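You operate a simulated robot arm through the tools that you are given. There is no shell and no other tool. Be economical: measure what you need, move in short steps, check, and stop when the job is done.

The job below is to be done with a simulated two-armed robot. You get a single attempt, and the scene is never put back.

JOB
Take the dark grey rag from the top of the grey cabinet and lay it out flat on the steel table top.

Only the result counts: the job must be done as asked and must still hold three seconds after the hand-in. Knocking over, shifting, dropping, spilling or breaking anything else fails it.

ROBOT AND FRAMES
Two 7-joint arms with two-finger parallel grippers on one trunk, on a base that drives. Base frame: it is fixed to the floor where the robot stands at the start and does not move with it; the origin is under the middle of the robot, x ahead of it, y to its left, z up. Readings come in mm, rad, newtons and seconds.
The left shoulder is at the start at [70, 163, 1120], the right one opposite. Places, roughly: steel table top [-1700, 200, 900]. Payload 3.43 kg a hand.
The TCP of each hand is the grasp point between the finger pads, 34 mm short of the fingertips. In the tool frame z runs along the fingers and y along their closing line. Largest opening 128 mm; finger width 24, thickness 12; the body of the gripper, 48 by 130 mm, starts 96 mm behind the TCP.
Orientation is that of the tool frame in the base frame, as a unit quaternion [x, y, z, w]. With the fingers straight down and closing along the base's y, the tool's x points along the base's -x, its y along +y and its z along -z.

CONTROLS
- The arms move only by the tool move_arm. It takes "left_increments", "right_increments" or both (then of equal length, played together; a hand with none holds still); each is text: rows parted by semicolons, each of 7 numbers parted by spaces: the shift along the base's x, y, z in units of 40 mm (1.0 is 40 mm), then the turn, a rotation vector about the base's x, y, z in units of 6 degrees (1.0 is 6 degrees), then the opening, from 0 (shut) to 1 (fully open). In form: x y z ax ay az fingers; .... A call has 1 to 8 rows; each row shifts and turns the commanded pose from where the row before left it. A call with a number of a shift or a turn outside -1 to 1 is refused whole. Rows are played at 5 a second. More than 50 mm and 0.15 rad between two rows, or a gripper value outside its range, and nothing of the call is played. A pose out of reach is approached as far as the arm can. The call stops where the force on the tool passes 40 N (or 10 N more than at its start, if that is more) or the arm is blocked; 0.2 s more then pass. The fingers move at their own pace (about 153 mm/s each) and stop on an object; they squeeze with about 37 N. The grip force told is the motor's: it shows also when the fingers shut on nothing. Time passes only in rows, and 0.2 s behind the last, so rows that do not move let the fingers close. The reply holds the time, the measured pose of the TCP, the force on the tool along the base axes, the opening and the grip force, in the units named above and with some noise.
- Cameras (640 x 400 px; columns grow to the right, rows downward): "scene" is now at [141.1, 0.2, 1352.8]; the picture's right is [-0.01, -1.00, 0.00], its down [-0.52, 0.01, -0.86] and it looks along [0.86, -0.01, -0.52] (base axes); focal length 282 px, centre (320, 200). "left" rides on the left gripper at [76, 11, -160] in its tool frame; the picture's right is [-0.15, 0.99, 0.00], its down [-0.88, -0.13, -0.46] and it looks along [-0.45, -0.07, 0.89] (tool axes); focal length 234 px, centre (320, 200). "right" rides on the right gripper at [76, -11, -160] in its tool frame; the picture's right is [0.15, 0.99, 0.00], its down [-0.88, 0.13, -0.46] and it looks along [-0.45, 0.07, 0.89] (tool axes); focal length 234 px, centre (320, 200).
- grab_frame(camera): a new picture of that camera. No time passes.
- slide_trunk(by): slides the trunk up (or, below 0, down) by that many mm; the arms and the scene camera ride with it, the base frame stays. It gives what a move gives, with no picture.
- drive_base(legs): drives the robot by 1 to 6 legs, each [ahead, left, turn to the left] in mm, mm and rad, along the robot's own axes; the way and the turn of a leg run together, so that a leg with both is an arc; at most 1500 mm and 3.142 rad a leg. The arms and the cameras ride along, it lands a little off, and it stops where it bumps. It gives what a move gives.
- turn_head(pan, tilt): turns the head with the scene camera to pan (to the left, within 1.501 rad either way) and tilt (down, from -0.506 to 1.204), counted from straight ahead of the robot. It gives what a move gives.
- locate(camera, pixels): for up to 12 pixels [column, row] of the newest picture of that camera ("zoom" is the newest enlarged one), the place [x, y, z] in the base frame of the surface seen there, good to about 2 mm. No time passes.
- close_up(camera, box): a new picture of the part [left, top, right, bottom] of that camera's present view, enlarged. No time passes.
- sign_off(): hands the job in; it is judged then, once.

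Keep the steps short. Do not move on a guess: measure, check each grasp and each placing, and mend mistakes. In all there are 80 turns and 78 pictures (those below and enlarged ones count). Leave the grippers open and the arms clear of the work at the hand-in unless told otherwise, and finish with a single line.

The tools are called after ">>>" as a command line: name --argument value ..., lists and objects as JSON in quotes. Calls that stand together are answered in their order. move_arm: Moves the arms, as the interface text tells. Its arguments: {"type":"object","properties":{"left_increments":{"type":"string"},"right_increments":{"type":"string"}},"required":[]} The other tools are called the same way: slide_trunk (by) slides the trunk up or down; drive_base (legs) drives the base; turn_head (pan, tilt) turns the head that bears the scene camera; grab_frame (camera) takes a picture; locate (camera, pixels) gives the place of the surface under pixels of a picture; close_up (camera, box) takes an enlarged picture of a part of a camera's view; sign_off () hands the job in.

At the start:

```text
t: 0.0
left_tool_pos: [461.9, 242.6, 1101.7]
left_ee_rot: [0.0, 1.0, 0.0, 0.0]
left_force: [1.0, -0.3, 0.0]
left_width: 127.7
left_gripper_force: 0.1
right_tool_pos: [488.8, -181.6, 1065.5]
right_ee_rot: [0.0, 1.0, 0.001, 0.0]
right_force: [0.3, -1.3, 0.9]
right_width: 127.9
right_gripper_force: 0.1
trunk travel left (down, up): [-600.0, 340.0]
robot x, y, heading: [-1.0, 1.1, -0.003]
head pan, tilt: [-0.014, 0.545]
```

scene: 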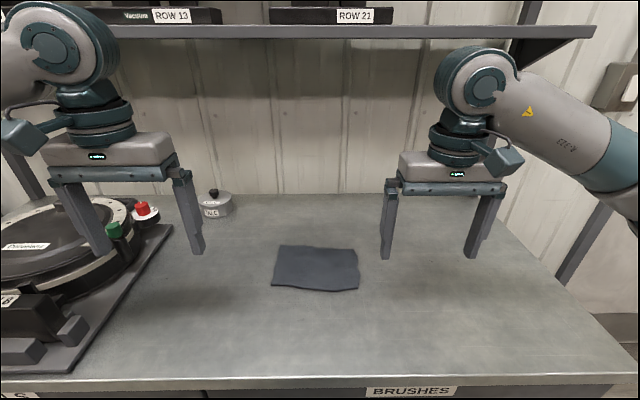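
right: 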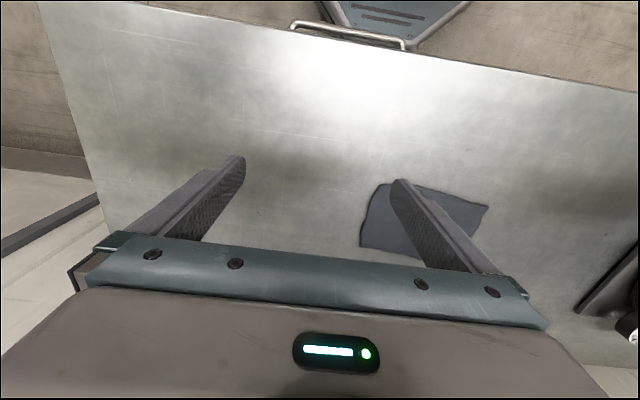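
left: 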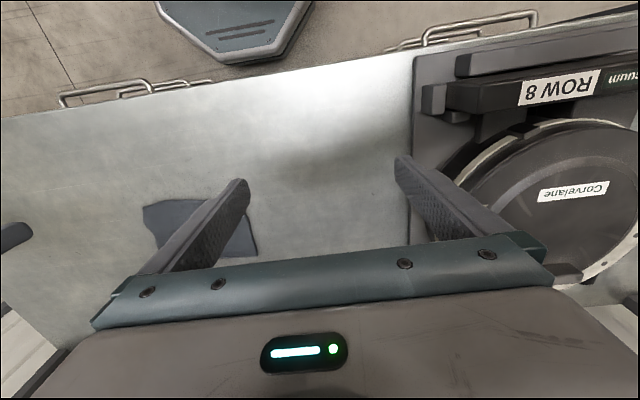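

I see the rag at about (316,268) in the scene picture. I'll enlarge it and locate its corners and the surface beside it.

>>> close_up --camera "scene" --box '[240, 220, 400, 320]'

>>> locate --camera "scene" --pixels '[[281, 247], [355, 251], [358, 287], [273, 284], [316, 268], [316, 288], [316, 249], [316, 300], [216, 205], [240, 300], [400, 300]]'

```text
4.00 times, centred on (320, 270) of scene
```

zoom: 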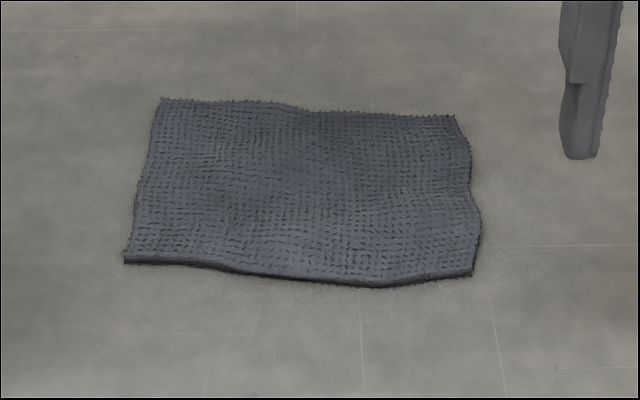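

```text
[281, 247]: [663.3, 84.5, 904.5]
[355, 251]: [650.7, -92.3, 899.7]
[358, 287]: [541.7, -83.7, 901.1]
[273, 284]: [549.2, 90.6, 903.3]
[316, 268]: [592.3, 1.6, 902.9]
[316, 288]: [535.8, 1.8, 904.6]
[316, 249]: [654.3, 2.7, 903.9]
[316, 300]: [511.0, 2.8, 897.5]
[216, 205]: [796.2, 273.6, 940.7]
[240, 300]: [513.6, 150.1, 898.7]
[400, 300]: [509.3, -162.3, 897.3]
```

The rag is about 175 × 115 mm, 5 mm thick, on a top at z≈898. Its near edge looks thicker, so I'll check for a fold with the wrist pictures.

>>> close_up --camera "right" --box '[340, 160, 500, 260]'

>>> close_up --camera "left" --box '[120, 170, 280, 270]'

>>> turn_head --pan 1.5 --tilt 0.4

>>> grab_frame --camera "scene"

>>> turn_head --pan -1.5 --tilt 0.4

>>> grab_frame --camera "scene"

```text
4.00 times, centred on (420, 210) of right
```

zoom: 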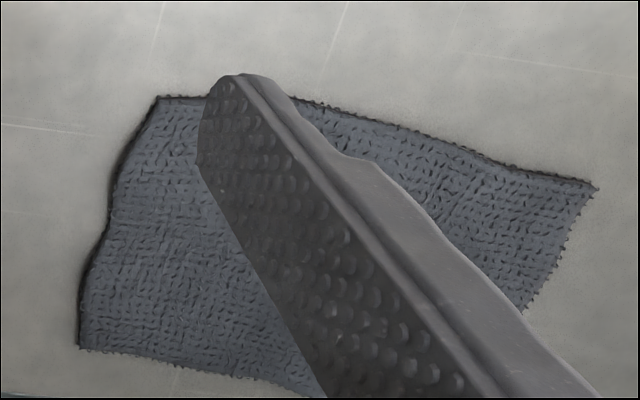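

```text
4.00 times, centred on (200, 220) of left
```

zoom: 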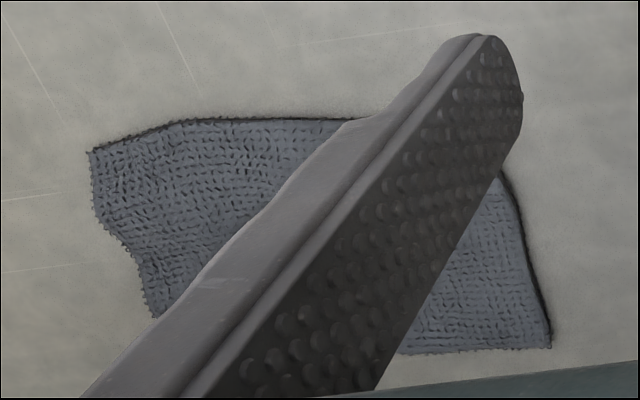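

```text
t: 1.6
left_tool_pos: [461.5, 241.9, 1102.9]
left_ee_rot: [0.001, 1.0, 0.0, 0.0]
left_force: [0.5, 0.0, 0.3]
left_width: 127.8
left_gripper_force: 0.1
right_tool_pos: [487.8, -181.7, 1064.7]
right_ee_rot: [0.0, 1.0, 0.0, 0.0]
right_force: [0.3, -0.4, -0.1]
right_width: 127.9
right_gripper_force: 0.1
trunk travel left (down, up): [-600.0, 340.0]
robot x, y, heading: [0.6, 0.3, -0.001]
head pan, tilt: [1.499, 0.4]
```

```text
71 pictures are left
```

scene: 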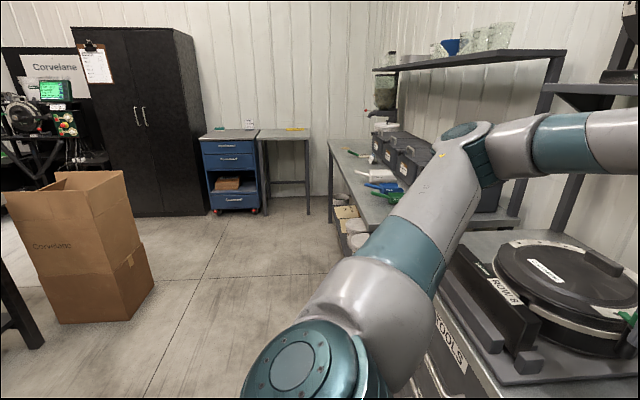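

```text
t: 4.2
left_tool_pos: [461.7, 242.7, 1103.3]
left_ee_rot: [0.0, 1.0, 0.001, 0.0]
left_force: [0.6, -0.1, 0.2]
left_width: 128.0
left_gripper_force: 0.1
right_tool_pos: [488.3, -181.8, 1065.4]
right_ee_rot: [0.0, 1.0, 0.0, -0.001]
right_force: [-0.3, -0.6, 1.1]
right_width: 127.9
right_gripper_force: 0.1
trunk travel left (down, up): [-600.0, 340.0]
robot x, y, heading: [-0.3, 1.1, 0.001]
head pan, tilt: [-1.499, 0.4]
```

```text
70 pictures are left
```

scene: 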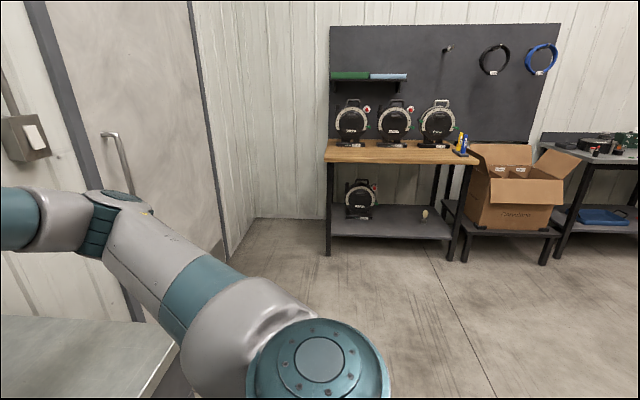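

It looks like a single sheet of cloth. The plan is to turn each gripper 90° so it closes along x, with the cameras outward. Both then pinch the near edge at its two ends, carry the rag hanging, and lay it by drawing back toward the robot. First I turn the head back and begin rotating the hands high up.

>>> turn_head --pan 0 --tilt 0.6

>>> move_arm --left_increments "0.2 0 0 0 0 -1 1; 0.2 0 0 0 0 -1 1; 0.2 0 0 0 0 -1 1; 0.2 0 0 0 0 -1 1; 0.2 0 0 0 0 -1 1; 0.2 0 0 0 0 -1 1; 0.2 0 0 0 0 -1 1; 0.2 0 0 0 0 -1 1" --right_increments "0.1 0 0 0 0 1 1; 0.1 0 0 0 0 1 1; 0.1 0 0 0 0 1 1; 0.1 0 0 0 0 1 1; 0.1 0 0 0 0 1 1; 0.1 0 0 0 0 1 1; 0.1 0 0 0 0 1 1; 0.1 0 0 0 0 1 1"

>>> move_arm --left_increments "0 0 0 0 0 -1 1; 0 0 0 0 0 -1 1; 0 0 0 0 0 -1 1; 0 0 0 0 0 -1 1; 0 0 0 0 0 -1 1; 0 0 0 0 0 -1 1; 0 0 0 0 0 -1 0.25; 0 0 0 0 0 0 0.25" --right_increments "0 0 0 0 0 1 1; 0 0 0 0 0 1 1; 0 0 0 0 0 1 1; 0 0 0 0 0 1 1; 0 0 0 0 0 1 1; 0 0 0 0 0 1 1; 0 0 0 0 0 1 0.25; 0 0 0 0 0 0 0.25"

>>> grab_frame --camera "scene"

```text
t: 5.8
left_tool_pos: [461.1, 242.9, 1102.4]
left_ee_rot: [0.0, 1.0, 0.0, 0.0]
left_force: [0.4, 0.7, -0.7]
left_width: 128.0
left_gripper_force: 0.0
right_tool_pos: [487.7, -181.1, 1065.4]
right_ee_rot: [0.0, 1.0, 0.0, 0.0]
right_force: [-1.0, 0.3, -0.7]
right_width: 128.0
right_gripper_force: 0.1
trunk travel left (down, up): [-600.0, 340.0]
robot x, y, heading: [-0.6, -1.7, -0.004]
head pan, tilt: [0.0, 0.6]
```

```text
t: 7.6
left_tool_pos: [525.0, 243.0, 1103.8]
left_ee_rot: [0.406, 0.914, -0.001, 0.0]
left_force: [0.1, 0.0, 0.4]
left_width: 127.8
left_gripper_force: 0.1
right_tool_pos: [520.4, -182.1, 1065.5]
right_ee_rot: [-0.407, 0.914, 0.0, 0.001]
right_force: [-0.3, 0.3, 0.1]
right_width: 127.9
right_gripper_force: 0.0
trunk travel left (down, up): [-600.0, 340.0]
robot x, y, heading: [-0.9, -0.3, -0.0]
head pan, tilt: [0.0, 0.6]
```

```text
t: 9.4
left_tool_pos: [526.6, 242.5, 1102.3]
left_ee_rot: [0.707, 0.707, 0.0, 0.0]
left_force: [-0.2, -1.3, 0.4]
left_width: 32.0
left_gripper_force: 0.1
right_tool_pos: [442.8, -136.9, 1058.8]
right_ee_rot: [-0.707, 0.707, 0.0, 0.0]
right_force: [1.1, 1.0, 0.1]
right_width: 32.2
right_gripper_force: 0.1
right hand out of reach, approached as far as the arm can: row 4, 5, 6, 7
trunk travel left (down, up): [-600.0, 340.0]
robot x, y, heading: [3.3, -1.1, 0.005]
head pan, tilt: [0.0, 0.6]
```

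```text
69 pictures are left
```

scene: 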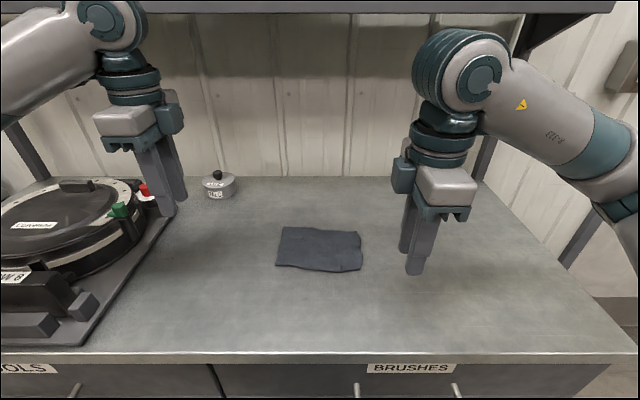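

The left hand is set. The right one was pushed off by a reach limit at this yaw and sits at [443,-137]. I'll test whether it can reach the hover point near [545,-65] at this yaw, while the left comes over its own corner.

>>> move_arm --right_increments "0.4 0.3 -0.2 0 0 0 0.25; 0.4 0.3 -0.2 0 0 0 0.25; 0.4 0.3 -0.2 0 0 0 0.25; 0.4 0.3 -0.2 0 0 0 0.25" --left_increments "0.1 -0.8 -0.4 0 0 0 0.25; 0.1 -0.8 -0.4 0 0 0 0.25; 0.1 -0.8 -0.4 0 0 0 0.25; 0.1 -0.8 -0.4 0 0 0 0.25"

```text
t: 10.4
left_tool_pos: [541.8, 114.8, 1038.9]
left_ee_rot: [0.707, 0.707, 0.0, 0.0]
left_force: [0.5, -0.1, 0.3]
left_width: 32.1
left_gripper_force: 0.1
right_tool_pos: [471.2, -74.4, 1028.1]
right_ee_rot: [-0.707, 0.708, 0.001, 0.0]
right_force: [-0.3, -0.6, 0.6]
right_width: 32.0
right_gripper_force: 0.0
right hand out of reach, approached as far as the arm can: row 1, 2, 3, 4
trunk travel left (down, up): [-600.0, 340.0]
robot x, y, heading: [-2.1, -1.3, 0.0]
head pan, tilt: [0.0, 0.6]
```

Still short there, so the right wrist is at its limit in this sense. I'll turn the right hand the other way, 180° back with its camera inward, while holding it away from the left hand.

>>> move_arm --right_increments "0 -0.5 0.3 0 0 -1 0.25; 0 -0.5 0.3 0 0 -1 0.25; 0 -0.5 0 0 0 -1 0.25; 0 -0.5 0 0 0 -1 0.25; 0 -0.5 0 0 0 -1 0.25; 0 -0.5 0 0 0 -1 0.25; 0 0 0 0 0 -1 0.25; 0 0 0 0 0 -1 0.25"

>>> move_arm --right_increments "0 0 0 0 0 -1 0.25; 0 0 0 0 0 -1 0.25; 0 0 0 0 0 -1 0.25; 0 0 0 0 0 -1 0.25; 0 0 0 0 0 -1 0.25; 0 0 0 0 0 -1 0.25; 0 0 0 0 0 -1 0.25; 0 0 0 0 0 -1 0.25"

>>> move_arm --right_increments "0 0 0 0 0 -1 0.25; 0 0 0 0 0 -1 0.25; 0 0 0 0 0 -1 0.25; 0 0 0 0 0 -1 0.25; 0 0 0 0 0 -1 0.25; 0 0 0 0 0 -1 0.25; 0 0 0 0 0 -1 0.25; 0 0 0 0 0 -1 0.25"

>>> move_arm --right_increments "0 0 0 0 0 -1 0.25; 0 0 0 0 0 -1 0.25; 0 0 0 0 0 -1 0.25; 0 0 0 0 0 -1 0.25; 0 0 0 0 0 -1 0.25; 0 0 0 0 0 -1 0.25"

```text
t: 12.2
left_tool_pos: [541.6, 115.3, 1038.5]
left_ee_rot: [0.707, 0.707, 0.0, 0.0]
left_force: [0.3, 0.3, 0.3]
left_width: 32.0
left_gripper_force: 0.0
right_tool_pos: [470.1, -194.3, 1050.9]
right_ee_rot: [-0.358, 0.934, 0.0, 0.0]
right_force: [0.3, -0.5, 0.1]
right_width: 31.9
right_gripper_force: 0.2
trunk travel left (down, up): [-600.0, 340.0]
robot x, y, heading: [1.6, 0.4, -0.001]
head pan, tilt: [0.0, 0.6]
```

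```text
t: 14.0
left_tool_pos: [542.2, 117.4, 1039.3]
left_ee_rot: [0.707, 0.707, 0.0, 0.001]
left_force: [0.9, -0.7, -0.9]
left_width: 32.2
left_gripper_force: 0.1
right_tool_pos: [471.6, -194.7, 1050.4]
right_ee_rot: [0.053, 0.999, 0.001, 0.0]
right_force: [0.2, 0.1, 0.5]
right_width: 31.9
right_gripper_force: 0.0
trunk travel left (down, up): [-600.0, 340.0]
robot x, y, heading: [-1.4, -2.1, 0.003]
head pan, tilt: [0.0, 0.6]
```

```text
t: 15.8
left_tool_pos: [541.4, 116.4, 1038.5]
left_ee_rot: [0.707, 0.707, 0.001, 0.0]
left_force: [-0.7, 0.9, -0.1]
left_width: 31.9
left_gripper_force: 0.1
right_tool_pos: [470.2, -194.3, 1050.4]
right_ee_rot: [0.454, 0.891, 0.0, 0.0]
right_force: [-0.4, -0.1, -0.3]
right_width: 32.2
right_gripper_force: 0.0
trunk travel left (down, up): [-600.0, 340.0]
robot x, y, heading: [1.6, 2.3, -0.006]
head pan, tilt: [0.0, 0.6]
```

```text
t: 17.2
left_tool_pos: [541.3, 116.7, 1039.7]
left_ee_rot: [0.707, 0.707, 0.001, 0.0]
left_force: [-0.4, 0.1, 0.2]
left_width: 32.2
left_gripper_force: 0.0
right_tool_pos: [470.7, -194.3, 1050.0]
right_ee_rot: [0.708, 0.706, 0.0, 0.0]
right_force: [-0.2, -0.2, -0.2]
right_width: 31.9
right_gripper_force: 0.0
trunk travel left (down, up): [-600.0, 340.0]
robot x, y, heading: [1.8, 3.7, -0.001]
head pan, tilt: [0.0, 0.6]
```

The right hand now has the wanted yaw, within reach. I'll bring both hands to hover over the rag's near edge at z≈970, about 144 mm apart.

>>> move_arm --left_increments "0.05 -0.28 -0.43 0 0 0 0.25; 0.04 -0.28 -0.43 0 0 0 0.25; 0.04 -0.28 -0.43 0 0 0 0.25; 0.04 -0.28 -0.43 0 0 0 0.25" --right_increments "0.45 0.76 -0.5 0 0 0 0.25; 0.45 0.76 -0.5 0 0 0 0.25; 0.45 0.76 -0.5 0 0 0 0.25; 0.45 0.76 -0.5 0 0 0 0.25"

>>> close_up --camera "scene" --box '[220, 180, 420, 305]'

```text
t: 18.2
left_tool_pos: [551.0, 69.6, 969.3]
left_ee_rot: [0.707, 0.707, -0.002, 0.001]
left_force: [-0.7, 0.3, -0.5]
left_width: 31.9
left_gripper_force: 0.0
right_tool_pos: [543.4, -70.5, 968.7]
right_ee_rot: [0.707, 0.707, 0.001, 0.001]
right_force: [0.1, 0.8, -0.3]
right_width: 31.8
right_gripper_force: 0.0
trunk travel left (down, up): [-600.0, 340.0]
robot x, y, heading: [-0.3, 3.1, -0.001]
head pan, tilt: [0.0, 0.6]
```

```text
3.20 times, centred on (320, 242) of scene
```

zoom: 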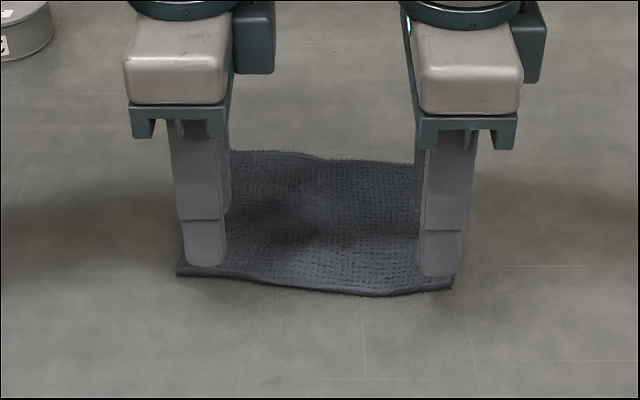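

Both hover over the edge. I'll measure the near edge line on both sides and the outer finger tips.

>>> locate --camera "zoom" --pixels '[[182, 270], [207, 270], [230, 273], [240, 283], [420, 284], [440, 284], [450, 281], [370, 291], [203, 250], [440, 262], [203, 300], [438, 310]]'

>>> grab_frame --camera "left"

>>> grab_frame --camera "right"

```text
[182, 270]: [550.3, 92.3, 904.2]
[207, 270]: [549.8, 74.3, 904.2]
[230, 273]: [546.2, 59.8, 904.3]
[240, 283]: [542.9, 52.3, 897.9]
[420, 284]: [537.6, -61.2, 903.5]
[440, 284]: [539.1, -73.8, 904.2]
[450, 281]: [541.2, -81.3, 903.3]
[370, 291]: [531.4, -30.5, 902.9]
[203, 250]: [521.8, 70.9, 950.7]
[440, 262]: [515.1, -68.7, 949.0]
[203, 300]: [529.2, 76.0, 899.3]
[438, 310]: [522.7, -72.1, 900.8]
```

```text
67 pictures are left
```

left: 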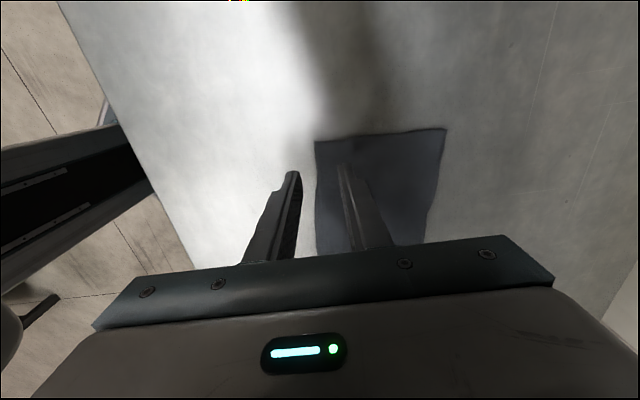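

```text
66 pictures are left
```

right: 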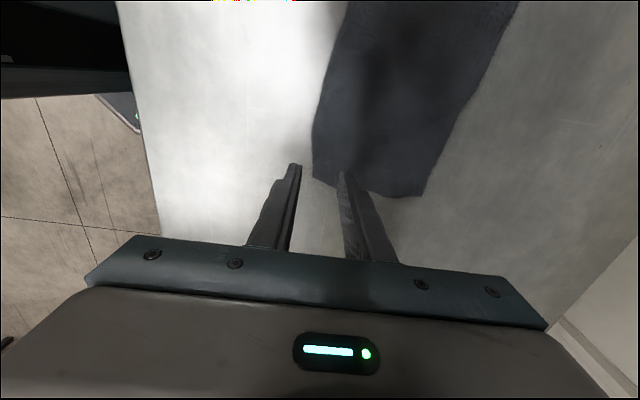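

The rag's near edge is at x≈549 on the left and x≈538 on the right, and the outer fingers are just outside it. I'll shift the left +8 and the right +4 mm, then lower until the tips nearly touch the top at z≈898.

>>> move_arm --left_increments "0.2 0.05 -0.4 0 0 0 0.25; 0 0 -0.42 0 0 0 0.25" --right_increments "0.1 0.0 -0.4 0 0 0 0.25; 0 0 -0.42 0 0 0 0.25"

>>> close_up --camera "scene" --box '[220, 180, 420, 305]'

```text
t: 18.8
left_tool_pos: [557.3, 72.0, 938.4]
left_ee_rot: [0.707, 0.707, 0.0, 0.0]
left_force: [0.3, -0.7, 1.0]
left_width: 32.5
left_gripper_force: 0.1
right_tool_pos: [544.4, -71.9, 938.2]
right_ee_rot: [0.707, 0.707, 0.0, 0.001]
right_force: [-0.1, -0.1, 1.0]
right_width: 32.3
right_gripper_force: 0.4
trunk travel left (down, up): [-600.0, 340.0]
robot x, y, heading: [-1.3, 3.9, 0.002]
head pan, tilt: [0.0, 0.6]
```

```text
3.20 times, centred on (320, 242) of scene
```

zoom: 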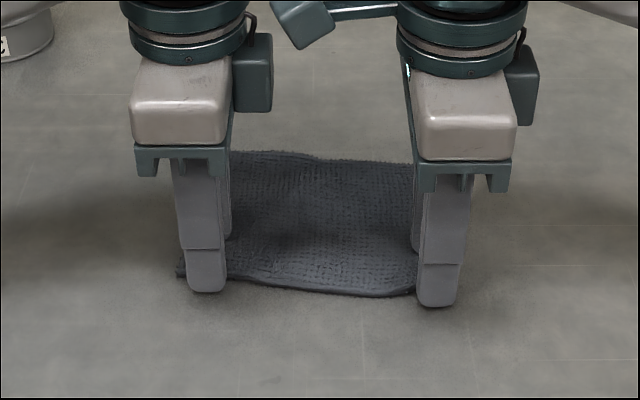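

The tips are at about z 904 with little force. I'll lower another 4 mm to touch and read the force.

>>> move_arm --left_increments "0 0 -0.1 0 0 0 0.25; 0 0 0 0 0 0 0.25" --right_increments "0 0 -0.1 0 0 0 0.25; 0 0 0 0 0 0 0.25"

```text
t: 19.4
left_tool_pos: [556.6, 71.3, 937.4]
left_ee_rot: [0.706, 0.708, 0.002, 0.002]
left_force: [2.6, 2.8, 18.5]
left_width: 33.3
left_gripper_force: 1.5
right_tool_pos: [545.3, -72.2, 936.1]
right_ee_rot: [0.707, 0.707, 0.003, 0.001]
right_force: [2.0, -1.7, 21.6]
right_width: 32.8
right_gripper_force: 0.6
trunk travel left (down, up): [-600.0, 340.0]
robot x, y, heading: [1.9, -0.9, -0.001]
head pan, tilt: [0.0, 0.6]
```

Each hand presses about 20 N, so the inner fingers are on the rag. I'll close both grippers now and hold.

>>> move_arm --left_increments "0 0 0 0 0 0 0.15; 0 0 0 0 0 0 0.08; 0 0 0 0 0 0 0; 0 0 0 0 0 0 0; 0 0 0 0 0 0 0" --right_increments "0 0 0 0 0 0 0.15; 0 0 0 0 0 0 0.08; 0 0 0 0 0 0 0; 0 0 0 0 0 0 0; 0 0 0 0 0 0 0"

>>> close_up --camera "scene" --box '[220, 180, 420, 305]'

```text
t: 20.6
left_tool_pos: [555.7, 71.3, 936.8]
left_ee_rot: [0.707, 0.707, 0.001, 0.002]
left_force: [4.0, -3.7, 29.6]
left_width: 3.0
left_gripper_force: 37.3
right_tool_pos: [543.9, -73.1, 936.3]
right_ee_rot: [0.708, 0.706, 0.002, 0.001]
right_force: [6.8, 2.5, 34.3]
right_width: 2.4
right_gripper_force: 37.2
trunk travel left (down, up): [-600.0, 340.0]
robot x, y, heading: [1.9, 0.2, -0.006]
head pan, tilt: [0.0, 0.6]
```

```text
3.20 times, centred on (320, 242) of scene
```

zoom: 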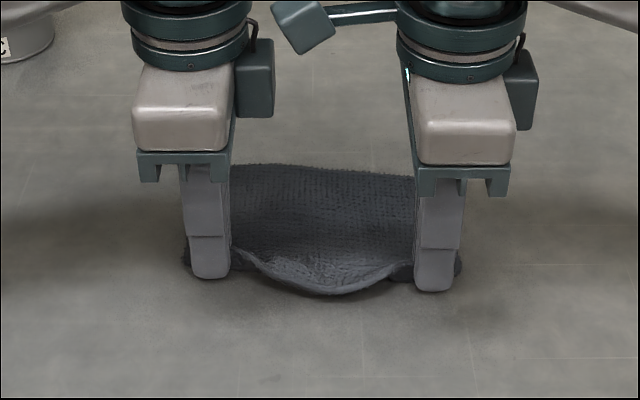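

The widths of 3.0 and 2.4 mm suggest cloth is pinched. I'll lift both by 30 mm and check.

>>> move_arm --left_increments "0 0 0.25 0 0 0 0; 0 0 0.5 0 0 0 0" --right_increments "0 0 0.25 0 0 0 0; 0 0 0.5 0 0 0 0"

>>> close_up --camera "scene" --box '[220, 180, 420, 305]'

```text
t: 21.2
left_tool_pos: [555.3, 71.6, 963.2]
left_ee_rot: [0.707, 0.707, 0.001, -0.001]
left_force: [-0.1, 0.2, 0.8]
left_width: 2.5
left_gripper_force: 36.9
right_tool_pos: [544.6, -72.1, 963.9]
right_ee_rot: [0.707, 0.707, 0.0, 0.001]
right_force: [0.1, 0.4, 0.6]
right_width: 2.6
right_gripper_force: 36.8
trunk travel left (down, up): [-600.0, 340.0]
robot x, y, heading: [-2.2, 1.0, 0.005]
head pan, tilt: [0.0, 0.6]
```

```text
3.20 times, centred on (320, 242) of scene
```

zoom: 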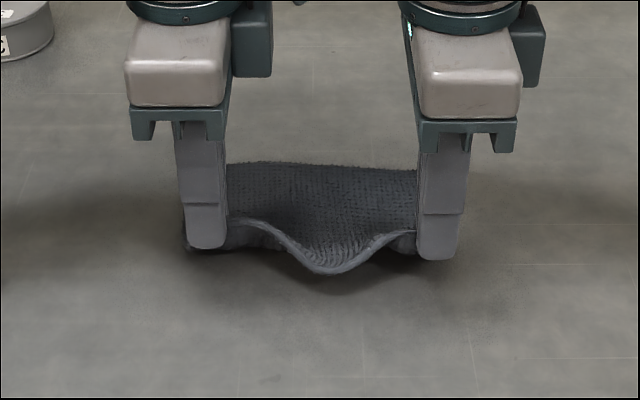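

Both corners are held. I'll lift further, to z≈1090.

>>> move_arm --left_increments "0 0 0.8 0 0 0 0; 0 0 0.8 0 0 0 0; 0 0 0.8 0 0 0 0; 0 0 0.8 0 0 0 0" --right_increments "0 0 0.8 0 0 0 0; 0 0 0.8 0 0 0 0; 0 0 0.8 0 0 0 0; 0 0 0.8 0 0 0 0"

>>> grab_frame --camera "scene"

>>> grab_frame --camera "left"

```text
t: 22.2
left_tool_pos: [555.1, 72.2, 1089.6]
left_ee_rot: [0.707, 0.707, 0.0, 0.0]
left_force: [-0.7, 0.5, 0.9]
left_width: 2.6
left_gripper_force: 37.5
right_tool_pos: [543.8, -73.9, 1093.3]
right_ee_rot: [0.707, 0.707, 0.0, -0.001]
right_force: [-0.2, 0.2, 0.5]
right_width: 2.5
right_gripper_force: 36.6
trunk travel left (down, up): [-600.0, 340.0]
robot x, y, heading: [-4.5, 1.4, -0.004]
head pan, tilt: [0.0, 0.6]
```

```text
62 pictures are left
```

scene: 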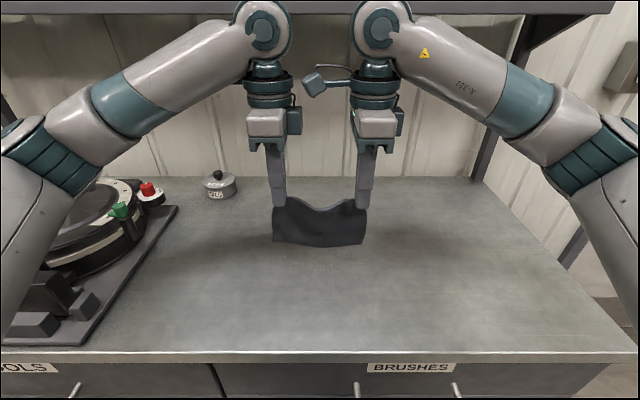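

```text
61 pictures are left
```

left: 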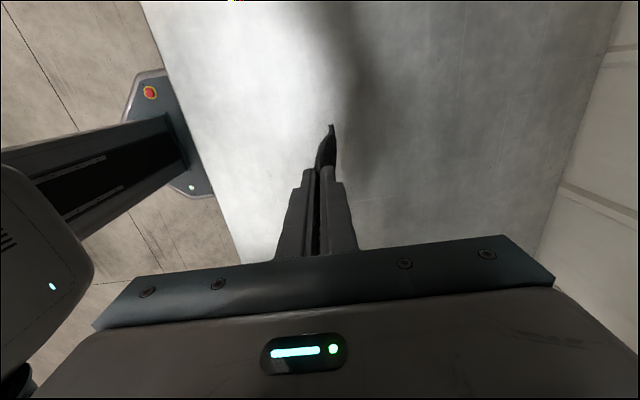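

The rag hangs cleanly from both hands. I'll back the robot off 350 mm from the cabinet, then look around before turning.

>>> drive_base --legs '[[-350, 0, 0]]'

>>> turn_head --pan 1.5 --tilt 0.5

>>> grab_frame --camera "scene"

>>> turn_head --pan -1.5 --tilt 0.5

>>> grab_frame --camera "scene"

```text
t: 24.5
left_tool_pos: [206.8, 75.8, 1089.6]
left_ee_rot: [0.704, 0.71, 0.0, 0.0]
left_force: [0.0, -0.8, -0.2]
left_width: 2.5
left_gripper_force: 37.1
right_tool_pos: [195.2, -70.7, 1092.4]
right_ee_rot: [0.705, 0.709, 0.0, 0.0]
right_force: [0.9, -1.1, 0.4]
right_width: 2.2
right_gripper_force: 36.9
trunk travel left (down, up): [-600.0, 340.0]
robot x, y, heading: [-350.4, -1.6, 0.007]
head pan, tilt: [0.0, 0.6]
```

```text
t: 26.1
left_tool_pos: [206.4, 73.9, 1089.4]
left_ee_rot: [0.705, 0.709, 0.0, 0.0]
left_force: [0.6, 0.1, 0.2]
left_width: 2.6
left_gripper_force: 36.6
right_tool_pos: [196.6, -71.0, 1091.0]
right_ee_rot: [0.705, 0.71, 0.001, 0.0]
right_force: [-0.1, -0.5, -0.4]
right_width: 2.3
right_gripper_force: 36.7
trunk travel left (down, up): [-600.0, 340.0]
robot x, y, heading: [-347.2, -0.2, 0.002]
head pan, tilt: [1.499, 0.499]
```

```text
60 pictures are left
```

scene: 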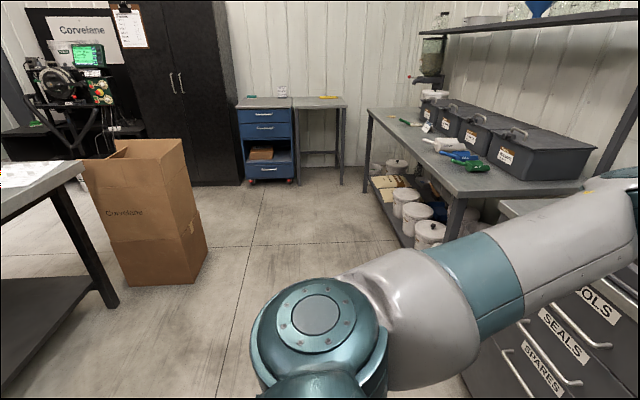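

```text
t: 28.7
left_tool_pos: [206.5, 73.7, 1088.8]
left_ee_rot: [0.705, 0.709, -0.001, 0.0]
left_force: [-0.3, 0.1, 0.5]
left_width: 2.7
left_gripper_force: 36.8
right_tool_pos: [196.6, -70.1, 1091.1]
right_ee_rot: [0.705, 0.709, 0.0, 0.0]
right_force: [0.1, -0.1, 0.2]
right_width: 2.6
right_gripper_force: 36.7
trunk travel left (down, up): [-600.0, 340.0]
robot x, y, heading: [-348.7, -1.7, 0.006]
head pan, tilt: [-1.499, 0.499]
```

```text
59 pictures are left
```

scene: 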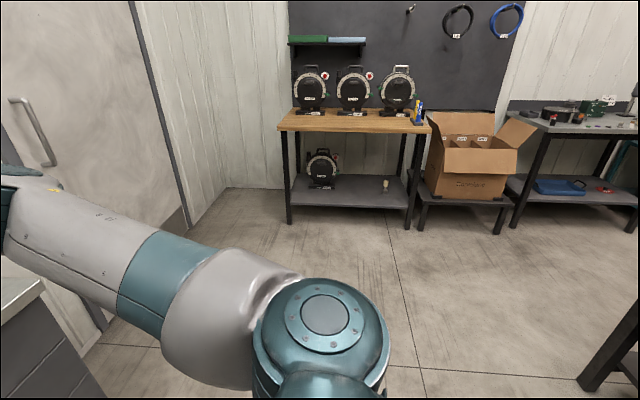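

The table is partly visible at far left and far right. I'll locate its leg and edge in this picture to judge clearance.

>>> locate --camera "scene" --pixels '[[637, 315], [590, 380], [630, 390], [20, 300], [520, 380]]'

>>> turn_head --pan 1.5 --tilt 0.7

>>> grab_frame --camera "scene"

>>> locate --camera "scene" --pixels '[[20, 120], [50, 120], [5, 100], [90, 240], [180, 180], [75, 110]]'

```text
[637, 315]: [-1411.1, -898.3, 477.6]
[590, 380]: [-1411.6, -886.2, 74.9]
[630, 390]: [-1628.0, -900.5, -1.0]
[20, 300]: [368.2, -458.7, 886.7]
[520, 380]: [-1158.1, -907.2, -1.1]
```

```text
t: 31.3
left_tool_pos: [207.2, 74.6, 1089.7]
left_ee_rot: [0.705, 0.71, 0.001, 0.0]
left_force: [-0.4, -0.2, 0.0]
left_width: 2.3
left_gripper_force: 36.6
right_tool_pos: [196.7, -70.8, 1091.4]
right_ee_rot: [0.705, 0.709, 0.0, 0.0]
right_force: [-0.4, 0.8, -1.0]
right_width: 2.4
right_gripper_force: 37.2
trunk travel left (down, up): [-600.0, 340.0]
robot x, y, heading: [-350.3, 0.4, 0.006]
head pan, tilt: [1.499, 0.7]
```

```text
58 pictures are left
```

scene: 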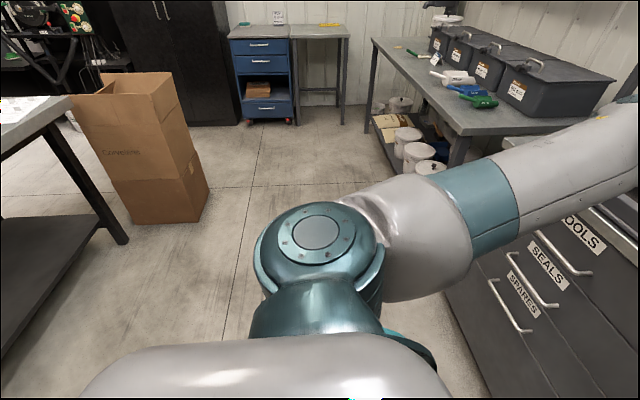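

```text
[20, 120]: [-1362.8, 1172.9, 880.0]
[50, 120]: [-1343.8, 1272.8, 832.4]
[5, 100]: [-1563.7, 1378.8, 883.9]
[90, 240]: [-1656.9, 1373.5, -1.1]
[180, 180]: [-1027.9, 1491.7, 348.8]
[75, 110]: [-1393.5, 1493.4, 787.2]
```

The table's near edge is at x≈-1355 with its top at z≈882, spanning y -900 to +1290. There's room to turn in place, so I'll turn left by π and view it.

>>> drive_base --legs '[[0, 0, 1.57], [0, 0, 1.565]]'

>>> turn_head --pan 0 --tilt 0.4

>>> grab_frame --camera "scene"

```text
t: 39.3
left_tool_pos: [-906.7, -72.2, 1090.0]
left_ee_rot: [-0.707, 0.707, 0.0, -0.001]
left_force: [0.3, 0.7, -0.2]
left_width: 2.3
left_gripper_force: 37.3
right_tool_pos: [-893.6, 73.2, 1091.6]
right_ee_rot: [-0.706, 0.708, 0.0, 0.0]
right_force: [0.4, -0.7, 1.0]
right_width: 2.5
right_gripper_force: 37.2
trunk travel left (down, up): [-600.0, 340.0]
robot x, y, heading: [-349.8, -5.0, 3.141]
head pan, tilt: [1.499, 0.7]
```

```text
t: 40.9
left_tool_pos: [-906.1, -72.0, 1088.8]
left_ee_rot: [-0.706, 0.708, 0.0, 0.0]
left_force: [0.0, 0.5, 0.6]
left_width: 2.4
left_gripper_force: 37.0
right_tool_pos: [-894.7, 73.3, 1091.7]
right_ee_rot: [-0.706, 0.708, 0.0, 0.0]
right_force: [1.8, -0.1, 0.4]
right_width: 2.3
right_gripper_force: 36.9
trunk travel left (down, up): [-600.0, 340.0]
robot x, y, heading: [-349.7, -3.7, 3.139]
head pan, tilt: [0.0, 0.4]
```

```text
57 pictures are left
```

scene: 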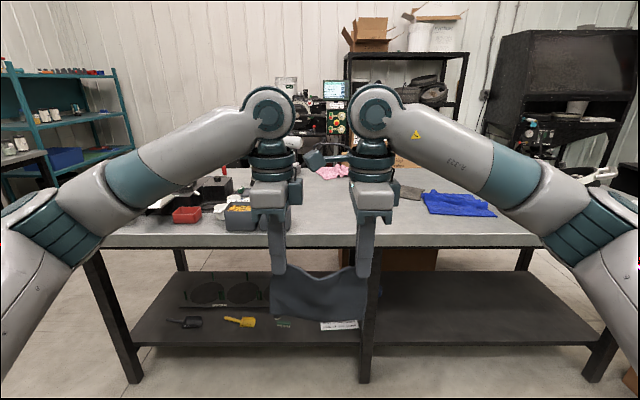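

The table has things on it: boxes at left, a blue cloth at right, a pink cloth and a grey block behind the hands. I'll enlarge it and map the free area.

>>> close_up --camera "scene" --box '[140, 150, 540, 260]'

>>> locate --camera "scene" --pixels '[[430, 212], [426, 196], [410, 190], [410, 200], [330, 172], [310, 225], [330, 205], [420, 235], [330, 240], [252, 228], [185, 218], [497, 213]]'

```text
1.60 times, centred on (340, 205) of scene
```

zoom: 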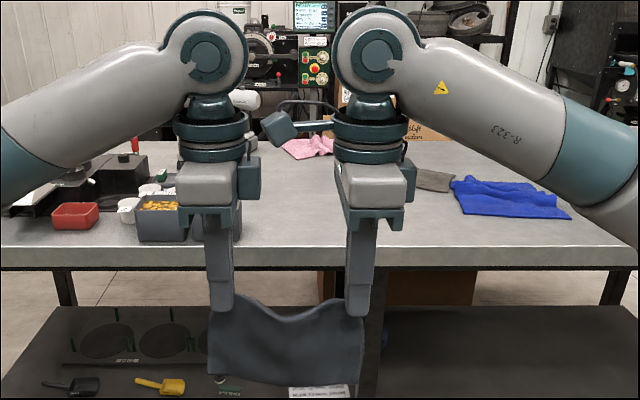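

```text
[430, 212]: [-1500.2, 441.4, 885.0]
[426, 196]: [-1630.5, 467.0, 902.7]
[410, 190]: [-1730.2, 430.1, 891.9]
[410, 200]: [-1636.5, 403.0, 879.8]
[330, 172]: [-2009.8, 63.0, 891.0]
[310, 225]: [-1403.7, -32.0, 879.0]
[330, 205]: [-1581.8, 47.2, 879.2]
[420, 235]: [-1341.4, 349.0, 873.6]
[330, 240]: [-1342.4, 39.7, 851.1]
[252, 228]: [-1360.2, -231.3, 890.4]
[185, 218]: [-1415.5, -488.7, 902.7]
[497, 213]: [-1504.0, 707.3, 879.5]
```

The table top is at z≈879. The stretch around y 90–300, x -1400 to -1900 looks free, with the blue cloth beyond y≈440 and the boxes below y≈-50. I'll shift sideways so the hands centre on y≈190, then go part of the way ahead and look.

>>> drive_base --legs '[[0, -193, 0], [350, 0, 0]]'

>>> turn_head --pan 0 --tilt 0.6

>>> grab_frame --camera "scene"

```text
t: 44.3
left_tool_pos: [-1253.9, 120.0, 1087.0]
left_ee_rot: [0.707, -0.707, 0.0, 0.0]
left_force: [-0.1, -0.2, -0.5]
left_width: 2.2
left_gripper_force: 36.7
right_tool_pos: [-1242.0, 267.8, 1091.2]
right_ee_rot: [0.707, -0.707, -0.001, 0.0]
right_force: [0.3, 0.0, 0.1]
right_width: 2.4
right_gripper_force: 36.8
trunk travel left (down, up): [-600.0, 340.0]
robot x, y, heading: [-698.2, 195.2, -3.141]
head pan, tilt: [0.0, 0.4]
```

```text
t: 45.1
left_tool_pos: [-1252.9, 122.6, 1088.4]
left_ee_rot: [-0.707, 0.707, 0.0, 0.0]
left_force: [-0.2, -0.2, 0.0]
left_width: 2.2
left_gripper_force: 37.2
right_tool_pos: [-1242.1, 266.0, 1092.2]
right_ee_rot: [0.707, -0.707, 0.0, -0.001]
right_force: [0.3, -0.1, -0.6]
right_width: 2.4
right_gripper_force: 36.8
trunk travel left (down, up): [-600.0, 340.0]
robot x, y, heading: [-694.3, 193.0, -3.145]
head pan, tilt: [0.0, 0.6]
```

```text
55 pictures are left
```

scene: 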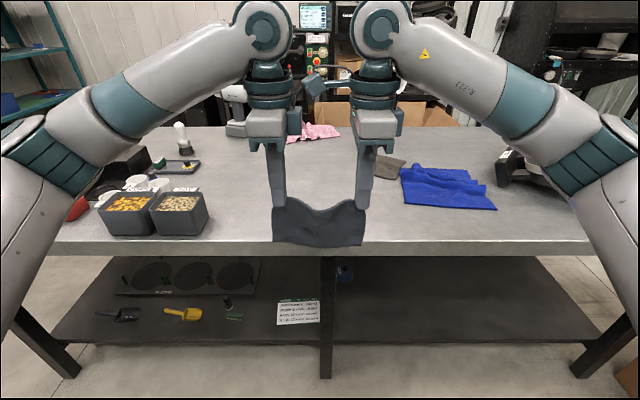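

I'll check the heights of the boxes and of the forearms, which will pass near them.

>>> locate --camera "scene" --pixels '[[185, 196], [208, 225], [112, 200], [60, 180], [110, 160], [580, 180], [520, 165], [378, 170], [400, 200], [30, 240], [620, 240], [180, 125]]'

```text
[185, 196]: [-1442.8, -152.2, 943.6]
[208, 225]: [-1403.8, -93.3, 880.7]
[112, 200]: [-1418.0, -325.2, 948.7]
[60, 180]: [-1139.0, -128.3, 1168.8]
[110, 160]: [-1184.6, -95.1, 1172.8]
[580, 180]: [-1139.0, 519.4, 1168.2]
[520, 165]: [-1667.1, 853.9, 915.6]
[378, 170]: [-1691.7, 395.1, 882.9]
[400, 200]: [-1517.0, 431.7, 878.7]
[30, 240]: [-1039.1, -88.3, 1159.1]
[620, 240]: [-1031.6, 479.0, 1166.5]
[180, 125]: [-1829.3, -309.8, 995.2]
```

The box tops are at ≈948 and the elbows about 200 mm higher. For more clearance I'll raise the trunk 80 mm and shift 30 mm toward +y, then drive in to axis x≈-960.

>>> slide_trunk --by 80

>>> drive_base --legs '[[0, -30, 0], [262, 0, 0]]'

>>> turn_head --pan 0 --tilt 0.75

>>> grab_frame --camera "scene"

```text
t: 46.2
left_tool_pos: [-1253.9, 120.4, 1168.1]
left_ee_rot: [0.707, -0.707, 0.001, -0.001]
left_force: [-0.1, 0.7, -0.1]
left_width: 2.6
left_gripper_force: 37.5
right_tool_pos: [-1241.9, 266.8, 1170.4]
right_ee_rot: [0.707, -0.707, 0.0, 0.001]
right_force: [0.4, -0.7, -0.3]
right_width: 2.5
right_gripper_force: 36.5
trunk travel left (down, up): [-680.0, 260.0]
robot x, y, heading: [-694.4, 195.6, -3.142]
head pan, tilt: [0.0, 0.6]
```

```text
t: 48.5
left_tool_pos: [-1511.0, 153.8, 1170.0]
left_ee_rot: [-0.706, 0.709, -0.001, -0.001]
left_force: [0.0, 0.3, -1.2]
left_width: 2.6
left_gripper_force: 36.5
right_tool_pos: [-1499.9, 298.7, 1172.6]
right_ee_rot: [-0.706, 0.708, 0.0, 0.0]
right_force: [-0.4, 0.3, -0.1]
right_width: 2.3
right_gripper_force: 37.5
trunk travel left (down, up): [-680.0, 260.0]
robot x, y, heading: [-957.0, 222.2, 3.138]
head pan, tilt: [0.0, 0.6]
```

```text
t: 49.2
left_tool_pos: [-1513.7, 153.2, 1167.7]
left_ee_rot: [-0.706, 0.708, 0.0, 0.0]
left_force: [0.2, -0.7, 0.3]
left_width: 2.5
left_gripper_force: 37.0
right_tool_pos: [-1501.4, 298.3, 1171.2]
right_ee_rot: [-0.706, 0.708, 0.0, 0.0]
right_force: [0.0, 0.0, -0.3]
right_width: 2.5
right_gripper_force: 37.2
trunk travel left (down, up): [-680.0, 260.0]
robot x, y, heading: [-954.8, 222.3, 3.142]
head pan, tilt: [0.0, 0.75]
```

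```text
54 pictures are left
```

scene: 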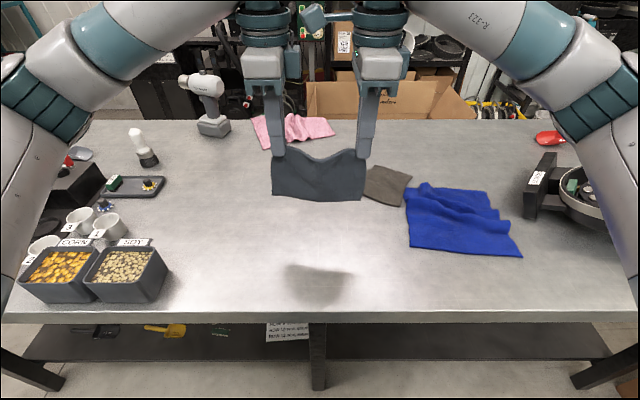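

I have a clear view now. I'll locate the boundaries: the brownish rag at (387,187), the blue cloth, the pink cloth, and free spots.

>>> locate --camera "scene" --pixels '[[366, 200], [400, 207], [408, 245], [406, 210], [280, 148], [320, 280], [320, 230], [280, 215], [170, 265], [320, 312], [316, 180], [340, 205]]'

```text
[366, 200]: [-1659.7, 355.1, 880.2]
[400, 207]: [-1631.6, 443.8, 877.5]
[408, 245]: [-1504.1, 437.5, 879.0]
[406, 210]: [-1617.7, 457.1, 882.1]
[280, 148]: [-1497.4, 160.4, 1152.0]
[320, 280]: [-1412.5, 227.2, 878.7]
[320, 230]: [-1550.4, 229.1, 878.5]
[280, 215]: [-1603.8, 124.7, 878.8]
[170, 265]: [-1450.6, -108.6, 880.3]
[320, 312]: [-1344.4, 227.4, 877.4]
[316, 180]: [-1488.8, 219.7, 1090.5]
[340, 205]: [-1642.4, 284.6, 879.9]
```

The free spot holds: the rag will land at x about -1600 to -1500, y 135–315, and the brown rag begins at y≥355. I'll lower both hands toward z≈1030 while moving 85 mm forward (-x), so the bottom edge hangs just above the table.

>>> move_arm --left_increments "-0.53 0 -0.86 0 0 0 0; -0.53 0 -0.86 0 0 0 0; -0.53 0 -0.86 0 0 0 0; -0.53 0 -0.86 0 0 0 0; 0 0 0 0 0 0 0; 0 0 0 0 0 0 0" --right_increments "-0.53 0 -0.88 0 0 0 0; -0.53 0 -0.88 0 0 0 0; -0.53 0 -0.88 0 0 0 0; -0.53 0 -0.88 0 0 0 0; 0 0 0 0 0 0 0; 0 0 0 0 0 0 0"

>>> grab_frame --camera "scene"

>>> grab_frame --camera "left"

```text
t: 50.6
left_tool_pos: [-1597.6, 154.6, 1031.5]
left_ee_rot: [-0.706, 0.708, 0.001, 0.0]
left_force: [0.5, -0.1, 0.7]
left_width: 2.8
left_gripper_force: 37.3
right_tool_pos: [-1585.2, 298.2, 1030.4]
right_ee_rot: [-0.706, 0.708, 0.0, 0.0]
right_force: [0.0, 0.9, -0.4]
right_width: 2.4
right_gripper_force: 37.5
trunk travel left (down, up): [-680.0, 260.0]
robot x, y, heading: [-954.5, 228.8, 3.138]
head pan, tilt: [0.0, 0.75]
```

```text
53 pictures are left
```

scene: 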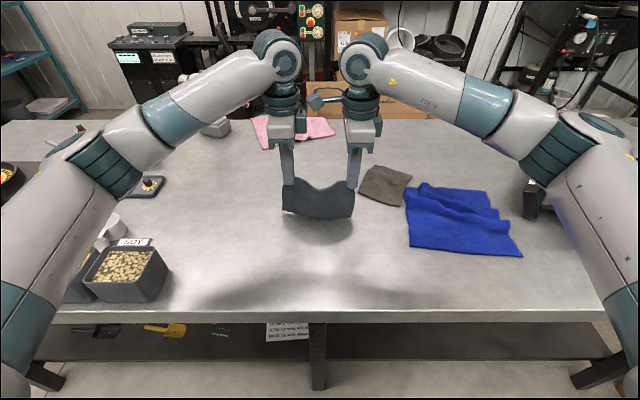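

```text
52 pictures are left
```

left: 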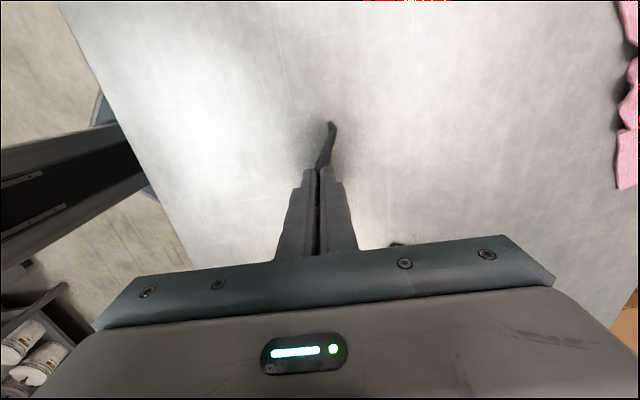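

The hang still looks good. I'll measure the rag's bottom edge height and the left elbow's clearance over the boxes.

>>> close_up --camera "scene" --box '[250, 150, 410, 250]'

>>> locate --camera "zoom" --pixels '[[140, 235], [250, 270], [320, 275], [400, 262], [150, 130], [400, 140], [140, 180]]'

>>> locate --camera "scene" --pixels '[[80, 215], [60, 270], [110, 180], [130, 160], [35, 290], [117, 222]]'

```text
4.00 times, centred on (330, 200) of scene
```

zoom: 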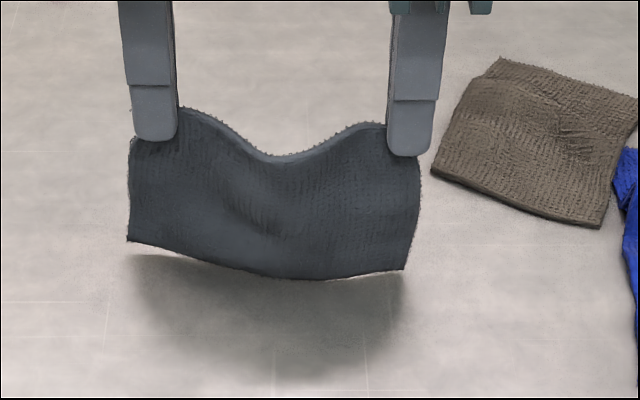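

```text
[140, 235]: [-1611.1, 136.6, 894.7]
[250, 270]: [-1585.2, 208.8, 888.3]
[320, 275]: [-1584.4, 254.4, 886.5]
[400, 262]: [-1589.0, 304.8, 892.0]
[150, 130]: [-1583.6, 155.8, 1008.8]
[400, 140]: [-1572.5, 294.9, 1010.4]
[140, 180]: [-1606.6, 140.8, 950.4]
```

```text
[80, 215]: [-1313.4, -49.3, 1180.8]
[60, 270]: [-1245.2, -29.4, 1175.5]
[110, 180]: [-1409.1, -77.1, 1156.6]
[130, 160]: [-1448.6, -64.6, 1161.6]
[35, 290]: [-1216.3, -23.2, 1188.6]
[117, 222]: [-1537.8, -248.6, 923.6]
```

The arms are well clear at z≈1160. The rag's bottom edge is at about 887–894, so it touches after 10 mm more. The top edge sags between the hands, so I'll spread them 5 mm each while lowering to contact. Then I'll lay the first half by drawing back (+x) and down.

>>> move_arm --left_increments "0 -0.06 -0.15 0 0 0 0; 0 -0.06 -0.1 0 0 0 0; 0.2 0 -0.15 0 0 0 0; 0.25 0 -0.175 0 0 0 0; 0.25 0 -0.175 0 0 0 0; 0.25 0 -0.175 0 0 0 0; 0.25 0 -0.175 0 0 0 0; 0 0 0 0 0 0 0" --right_increments "0 0.06 -0.15 0 0 0 0; 0 0.06 -0.1 0 0 0 0; 0.2 0 -0.15 0 0 0 0; 0.25 0 -0.175 0 0 0 0; 0.25 0 -0.175 0 0 0 0; 0.25 0 -0.175 0 0 0 0; 0.25 0 -0.175 0 0 0 0; 0 0 0 0 0 0 0"

>>> close_up --camera "scene" --box '[250, 150, 410, 250]'

>>> grab_frame --camera "left"

```text
t: 52.4
left_tool_pos: [-1550.4, 149.1, 987.4]
left_ee_rot: [-0.707, 0.708, 0.0, -0.001]
left_force: [-0.2, -0.1, 0.7]
left_width: 2.6
left_gripper_force: 37.2
right_tool_pos: [-1537.7, 302.8, 986.2]
right_ee_rot: [-0.706, 0.708, -0.001, 0.0]
right_force: [-0.4, 0.2, -0.4]
right_width: 2.5
right_gripper_force: 36.6
trunk travel left (down, up): [-680.0, 260.0]
robot x, y, heading: [-957.5, 222.7, 3.14]
head pan, tilt: [0.0, 0.75]
```

```text
4.00 times, centred on (330, 200) of scene
```

zoom: 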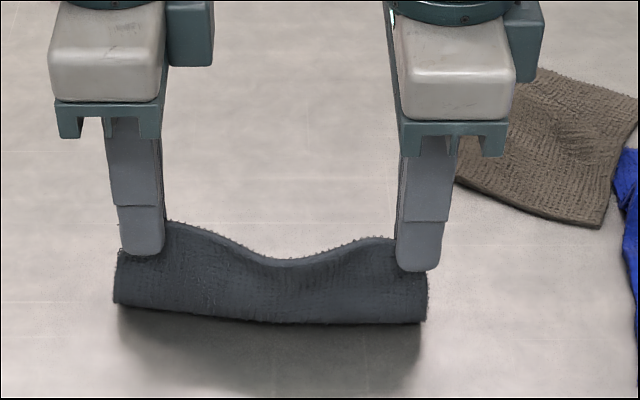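

```text
49 pictures are left
```

left: 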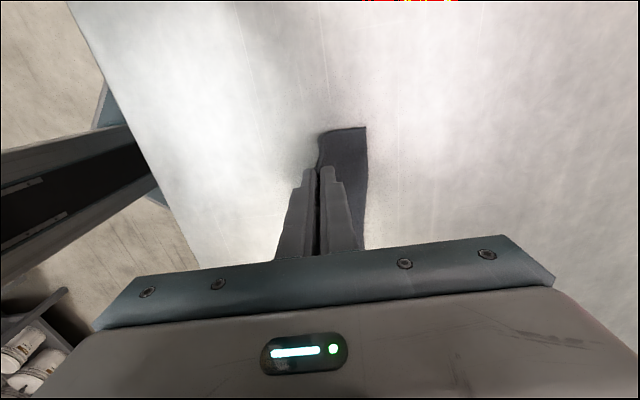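

The far edge stayed put and the rag lies forward of the fingers. I'll check the bulge with locate.

>>> locate --camera "zoom" --pixels '[[125, 260], [125, 280], [125, 300], [270, 270], [270, 300], [270, 316], [410, 280], [415, 312]]'

>>> locate --camera "left" --pixels '[[360, 140], [340, 135], [355, 180], [324, 145]]'

```text
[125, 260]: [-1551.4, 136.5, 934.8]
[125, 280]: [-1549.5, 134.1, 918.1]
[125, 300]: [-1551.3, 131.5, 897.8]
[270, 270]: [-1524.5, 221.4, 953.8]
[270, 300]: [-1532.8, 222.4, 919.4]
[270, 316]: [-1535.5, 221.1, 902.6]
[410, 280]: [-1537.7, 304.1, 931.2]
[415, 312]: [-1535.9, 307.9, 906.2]
```

```text
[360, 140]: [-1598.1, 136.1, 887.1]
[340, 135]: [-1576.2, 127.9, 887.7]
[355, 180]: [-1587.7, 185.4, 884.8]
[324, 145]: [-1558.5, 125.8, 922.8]
```

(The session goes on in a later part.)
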